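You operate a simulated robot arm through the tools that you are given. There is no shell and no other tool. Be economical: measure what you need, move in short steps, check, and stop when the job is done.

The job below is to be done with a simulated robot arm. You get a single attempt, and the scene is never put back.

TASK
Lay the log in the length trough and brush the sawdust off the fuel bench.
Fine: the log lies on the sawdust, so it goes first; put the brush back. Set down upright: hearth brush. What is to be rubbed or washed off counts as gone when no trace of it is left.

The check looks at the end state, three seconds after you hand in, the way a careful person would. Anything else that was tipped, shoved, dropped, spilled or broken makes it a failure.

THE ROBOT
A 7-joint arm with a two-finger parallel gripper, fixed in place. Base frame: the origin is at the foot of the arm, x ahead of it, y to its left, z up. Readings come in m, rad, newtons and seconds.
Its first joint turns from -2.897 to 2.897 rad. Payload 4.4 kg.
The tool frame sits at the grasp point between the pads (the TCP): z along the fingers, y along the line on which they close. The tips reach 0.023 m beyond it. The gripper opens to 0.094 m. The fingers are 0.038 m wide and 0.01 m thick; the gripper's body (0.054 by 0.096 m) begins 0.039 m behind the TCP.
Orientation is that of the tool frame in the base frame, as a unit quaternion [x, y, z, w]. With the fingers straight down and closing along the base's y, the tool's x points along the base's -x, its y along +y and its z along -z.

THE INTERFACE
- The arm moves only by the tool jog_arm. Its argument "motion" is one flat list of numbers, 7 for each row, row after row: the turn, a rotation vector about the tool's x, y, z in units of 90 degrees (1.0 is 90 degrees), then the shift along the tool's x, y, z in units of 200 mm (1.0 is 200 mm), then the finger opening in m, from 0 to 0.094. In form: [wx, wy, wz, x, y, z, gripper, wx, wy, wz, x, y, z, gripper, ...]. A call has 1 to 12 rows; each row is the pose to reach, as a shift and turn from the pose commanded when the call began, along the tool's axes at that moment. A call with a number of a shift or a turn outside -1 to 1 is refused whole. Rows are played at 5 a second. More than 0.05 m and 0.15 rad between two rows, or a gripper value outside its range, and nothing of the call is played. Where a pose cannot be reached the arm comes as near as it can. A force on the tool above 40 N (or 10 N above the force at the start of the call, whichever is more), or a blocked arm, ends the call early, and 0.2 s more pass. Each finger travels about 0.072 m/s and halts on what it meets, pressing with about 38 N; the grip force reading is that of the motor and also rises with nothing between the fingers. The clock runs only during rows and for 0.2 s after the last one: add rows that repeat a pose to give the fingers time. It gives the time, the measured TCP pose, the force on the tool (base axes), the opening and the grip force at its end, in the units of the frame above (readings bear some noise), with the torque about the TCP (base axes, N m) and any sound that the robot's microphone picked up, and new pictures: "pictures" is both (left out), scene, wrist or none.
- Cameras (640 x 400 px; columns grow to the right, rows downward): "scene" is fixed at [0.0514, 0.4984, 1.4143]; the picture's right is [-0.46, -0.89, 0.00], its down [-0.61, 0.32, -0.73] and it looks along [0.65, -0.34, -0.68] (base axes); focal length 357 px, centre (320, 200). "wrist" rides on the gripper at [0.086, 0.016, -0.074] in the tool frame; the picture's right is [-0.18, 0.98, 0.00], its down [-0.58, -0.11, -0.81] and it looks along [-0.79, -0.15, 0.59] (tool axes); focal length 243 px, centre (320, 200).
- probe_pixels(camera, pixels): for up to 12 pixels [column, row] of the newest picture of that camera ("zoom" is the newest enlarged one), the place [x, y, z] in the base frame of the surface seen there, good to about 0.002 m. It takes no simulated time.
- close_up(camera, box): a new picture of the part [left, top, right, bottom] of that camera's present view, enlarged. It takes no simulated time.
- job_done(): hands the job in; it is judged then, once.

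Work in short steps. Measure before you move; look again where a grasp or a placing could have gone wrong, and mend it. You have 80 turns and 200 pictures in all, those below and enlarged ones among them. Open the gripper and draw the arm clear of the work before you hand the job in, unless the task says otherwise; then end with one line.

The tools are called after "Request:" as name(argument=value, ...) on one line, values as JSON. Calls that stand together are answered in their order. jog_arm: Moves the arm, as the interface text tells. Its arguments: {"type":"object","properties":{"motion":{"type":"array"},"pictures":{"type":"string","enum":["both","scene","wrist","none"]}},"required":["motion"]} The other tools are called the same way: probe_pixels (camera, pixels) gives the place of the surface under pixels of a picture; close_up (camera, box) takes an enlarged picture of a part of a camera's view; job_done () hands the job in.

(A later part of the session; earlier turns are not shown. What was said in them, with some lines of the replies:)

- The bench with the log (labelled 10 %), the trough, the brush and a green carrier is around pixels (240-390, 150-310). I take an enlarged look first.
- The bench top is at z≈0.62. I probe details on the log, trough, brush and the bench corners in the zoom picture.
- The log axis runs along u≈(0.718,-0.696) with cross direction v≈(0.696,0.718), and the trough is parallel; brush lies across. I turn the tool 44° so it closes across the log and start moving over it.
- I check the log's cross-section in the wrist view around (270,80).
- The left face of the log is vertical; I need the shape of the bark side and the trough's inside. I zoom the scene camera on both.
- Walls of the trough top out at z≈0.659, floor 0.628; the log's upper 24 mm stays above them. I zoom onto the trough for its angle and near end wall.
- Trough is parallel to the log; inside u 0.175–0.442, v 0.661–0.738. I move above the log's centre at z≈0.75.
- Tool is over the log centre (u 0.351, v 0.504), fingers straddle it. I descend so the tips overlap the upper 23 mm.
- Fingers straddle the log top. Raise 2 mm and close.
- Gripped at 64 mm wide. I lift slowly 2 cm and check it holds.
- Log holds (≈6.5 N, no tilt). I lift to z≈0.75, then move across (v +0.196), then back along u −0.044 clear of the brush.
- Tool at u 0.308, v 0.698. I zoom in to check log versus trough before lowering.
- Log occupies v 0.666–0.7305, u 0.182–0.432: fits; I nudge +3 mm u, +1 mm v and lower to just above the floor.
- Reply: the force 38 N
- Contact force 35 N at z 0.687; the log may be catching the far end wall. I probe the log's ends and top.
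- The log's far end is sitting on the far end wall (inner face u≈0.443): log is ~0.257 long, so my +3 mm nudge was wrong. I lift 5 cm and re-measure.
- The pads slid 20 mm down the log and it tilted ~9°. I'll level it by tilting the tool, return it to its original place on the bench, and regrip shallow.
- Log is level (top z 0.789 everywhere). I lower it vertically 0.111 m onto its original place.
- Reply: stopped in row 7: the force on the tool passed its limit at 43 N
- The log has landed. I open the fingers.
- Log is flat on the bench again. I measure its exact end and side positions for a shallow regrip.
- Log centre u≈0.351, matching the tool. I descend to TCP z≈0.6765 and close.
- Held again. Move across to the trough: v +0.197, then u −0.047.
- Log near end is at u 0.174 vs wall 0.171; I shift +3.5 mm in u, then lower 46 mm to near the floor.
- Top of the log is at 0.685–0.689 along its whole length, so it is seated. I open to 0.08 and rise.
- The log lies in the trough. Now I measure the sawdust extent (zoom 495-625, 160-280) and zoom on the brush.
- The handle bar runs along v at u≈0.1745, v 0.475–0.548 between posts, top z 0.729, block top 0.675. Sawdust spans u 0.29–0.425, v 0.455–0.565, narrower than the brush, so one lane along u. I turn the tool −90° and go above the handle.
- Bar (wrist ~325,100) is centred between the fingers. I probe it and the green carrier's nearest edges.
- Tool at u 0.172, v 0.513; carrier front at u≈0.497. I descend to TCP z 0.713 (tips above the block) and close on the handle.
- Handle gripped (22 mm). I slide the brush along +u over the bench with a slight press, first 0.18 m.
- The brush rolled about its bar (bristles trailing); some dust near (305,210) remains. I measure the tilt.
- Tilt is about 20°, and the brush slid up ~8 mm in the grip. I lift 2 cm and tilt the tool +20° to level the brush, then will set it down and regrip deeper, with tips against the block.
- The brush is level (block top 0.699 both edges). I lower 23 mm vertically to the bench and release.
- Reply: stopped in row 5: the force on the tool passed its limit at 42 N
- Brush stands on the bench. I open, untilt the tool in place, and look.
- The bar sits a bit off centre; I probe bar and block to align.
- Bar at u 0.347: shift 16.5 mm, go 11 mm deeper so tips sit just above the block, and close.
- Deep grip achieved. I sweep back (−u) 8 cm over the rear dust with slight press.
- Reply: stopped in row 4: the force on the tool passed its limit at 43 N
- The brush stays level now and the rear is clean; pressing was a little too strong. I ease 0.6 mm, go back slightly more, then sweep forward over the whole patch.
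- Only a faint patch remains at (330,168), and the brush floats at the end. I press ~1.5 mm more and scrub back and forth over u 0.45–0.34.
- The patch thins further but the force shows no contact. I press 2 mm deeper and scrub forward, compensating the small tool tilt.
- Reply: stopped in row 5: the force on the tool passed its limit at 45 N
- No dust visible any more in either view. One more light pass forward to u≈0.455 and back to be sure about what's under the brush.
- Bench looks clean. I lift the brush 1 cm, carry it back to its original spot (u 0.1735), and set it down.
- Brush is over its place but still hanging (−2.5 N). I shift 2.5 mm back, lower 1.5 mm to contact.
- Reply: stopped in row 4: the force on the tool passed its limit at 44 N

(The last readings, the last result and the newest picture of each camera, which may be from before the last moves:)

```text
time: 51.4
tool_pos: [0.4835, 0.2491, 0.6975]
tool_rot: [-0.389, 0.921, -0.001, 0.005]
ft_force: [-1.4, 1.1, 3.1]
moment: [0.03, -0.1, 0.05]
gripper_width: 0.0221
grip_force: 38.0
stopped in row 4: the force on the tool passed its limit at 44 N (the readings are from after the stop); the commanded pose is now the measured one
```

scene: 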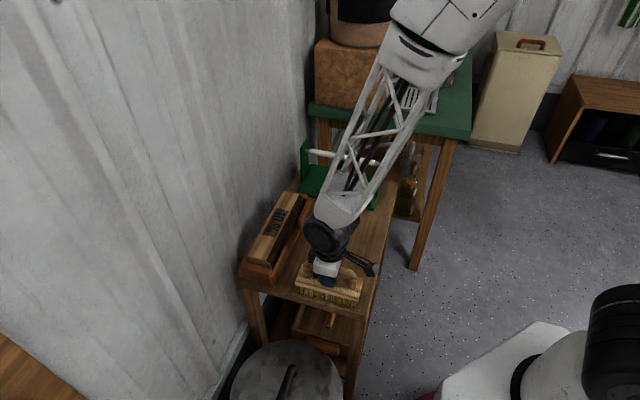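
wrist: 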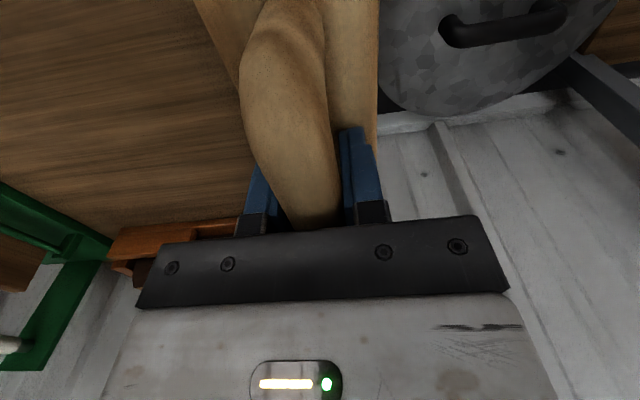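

In contact with the bench. I open and rise straight up.

Request:
jog_arm(motion=[0, 0, 0, 0, 0, 0, 0.03, 0, 0, 0, 0, 0, 0, 0.05, 0, 0, 0, 0, 0, 0, 0.06, 0, 0, 0, 0, 0, -0.1, 0.06, 0, 0, 0, 0, 0, -0.3, 0.06, 0, 0, 0, 0, 0, -0.5, 0.06, 0, 0, 0, 0, 0, -0.7, 0.06, 0, 0, 0, 0, 0, -0.9, 0.06, 0, 0, 0, 0, 0, -0.9, 0.06], pictures="both")

Request:
close_up(camera="scene", box=[280, 180, 400, 310])

```text
time: 53.4
tool_pos: [0.4795, 0.249, 0.8787]
tool_rot: [-0.39, 0.921, -0.001, 0.006]
ft_force: [-0.4, -0.5, 0.5]
moment: [-0.01, -0.01, 0.0]
gripper_width: 0.06
grip_force: 0.0
```

scene: 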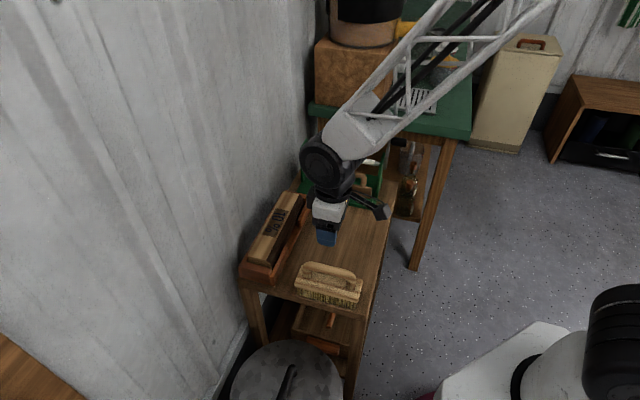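
wrist: 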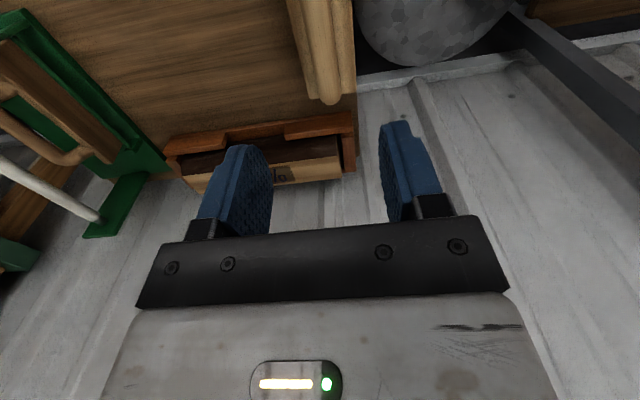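

```text
3.08 times, centred on (340, 245) of scene
```

zoom: 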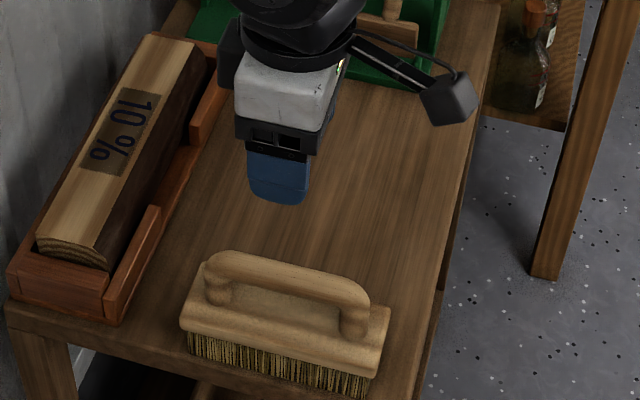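

Brush stands upright at its place. I draw the arm up and away to view the whole bench.

Request:
jog_arm(motion=[0, 0, 0, 0, 0, -0.2, 0.06, 0, 0, 0, 0.1, 0.1, -0.4, 0.06, 0, 0, 0, 0.25, 0.25, -0.5, 0.06, 0, 0, 0, 0.4, 0.4, -0.5, 0.06, 0, 0, 0, 0.55, 0.55, -0.5, 0.06, 0, 0, 0, 0.7, 0.7, -0.5, 0.06, 0, 0, 0, 0.7, 0.7, -0.5, 0.06])

Request:
close_up(camera="scene", box=[300, 180, 400, 270])

Request:
close_up(camera="scene", box=[230, 130, 410, 320])

```text
time: 55.0
tool_pos: [0.2841, 0.2444, 0.9743]
tool_rot: [-0.389, 0.921, -0.001, 0.005]
ft_force: [0.0, 0.2, -0.8]
moment: [0.0, 0.0, -0.04]
gripper_width: 0.0599
grip_force: 0.0
```

scene: 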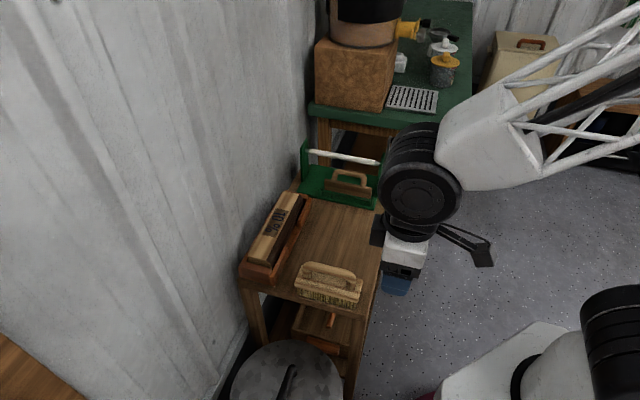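
wrist: 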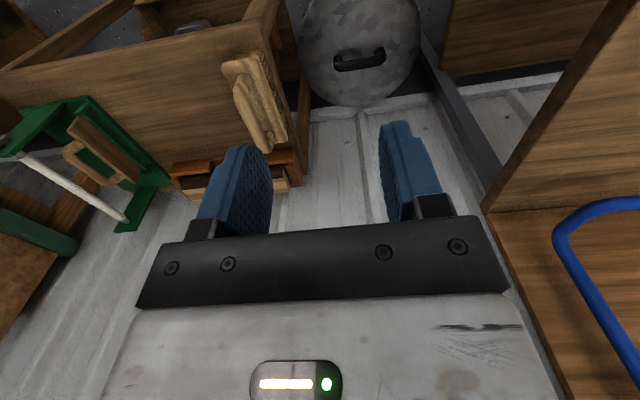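

```text
4.44 times, centred on (350, 225) of scene
```

zoom: 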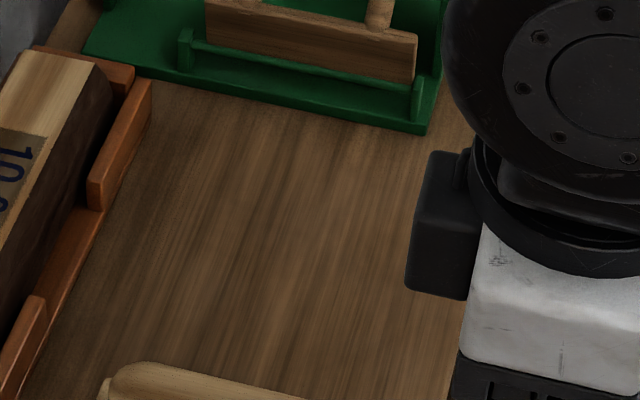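

```text
2.11 times, centred on (320, 225) of scene
```

zoom: 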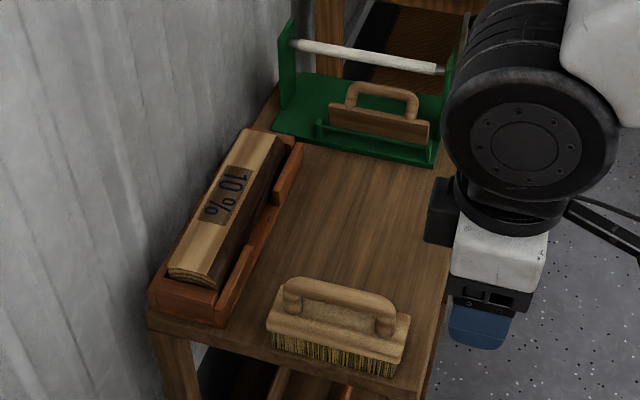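

Everything is in place; a last enlarged check for faint traces where the sawdust was.

Request:
close_up(camera="scene", box=[318, 212, 372, 268])

Request:
probe_pixels(camera="scene", pixels=[[300, 272], [355, 285], [330, 270], [255, 260], [285, 205]])

```text
7.14 times, centred on (345, 240) of scene
```

zoom: 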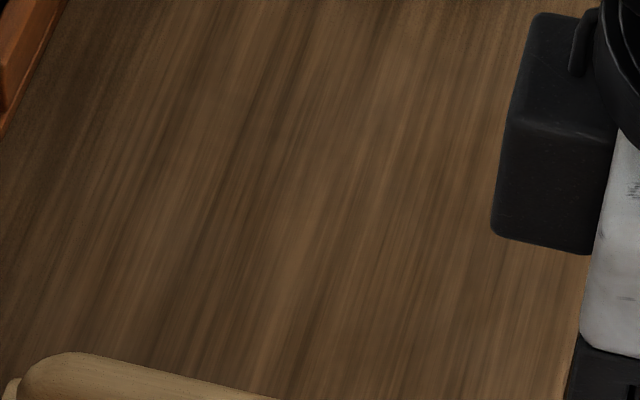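

```text
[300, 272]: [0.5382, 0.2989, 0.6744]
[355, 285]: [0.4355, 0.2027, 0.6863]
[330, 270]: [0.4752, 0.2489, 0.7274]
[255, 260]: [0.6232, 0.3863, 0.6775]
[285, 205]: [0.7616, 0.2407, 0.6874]
```

The bench is clean, the log lies in the trough, and the brush is upright at its place. Handing in.

Request:
job_done()

```text
The job is handed in.
```

The log lies in the length trough, the last enlarged view shows no sawdust left on the fuel bench, and the hearth brush stands upright back at its place, within a few millimetres. The log caught on the trough's end wall the first time, so I set it back down on the bench and regripped it before it went in.
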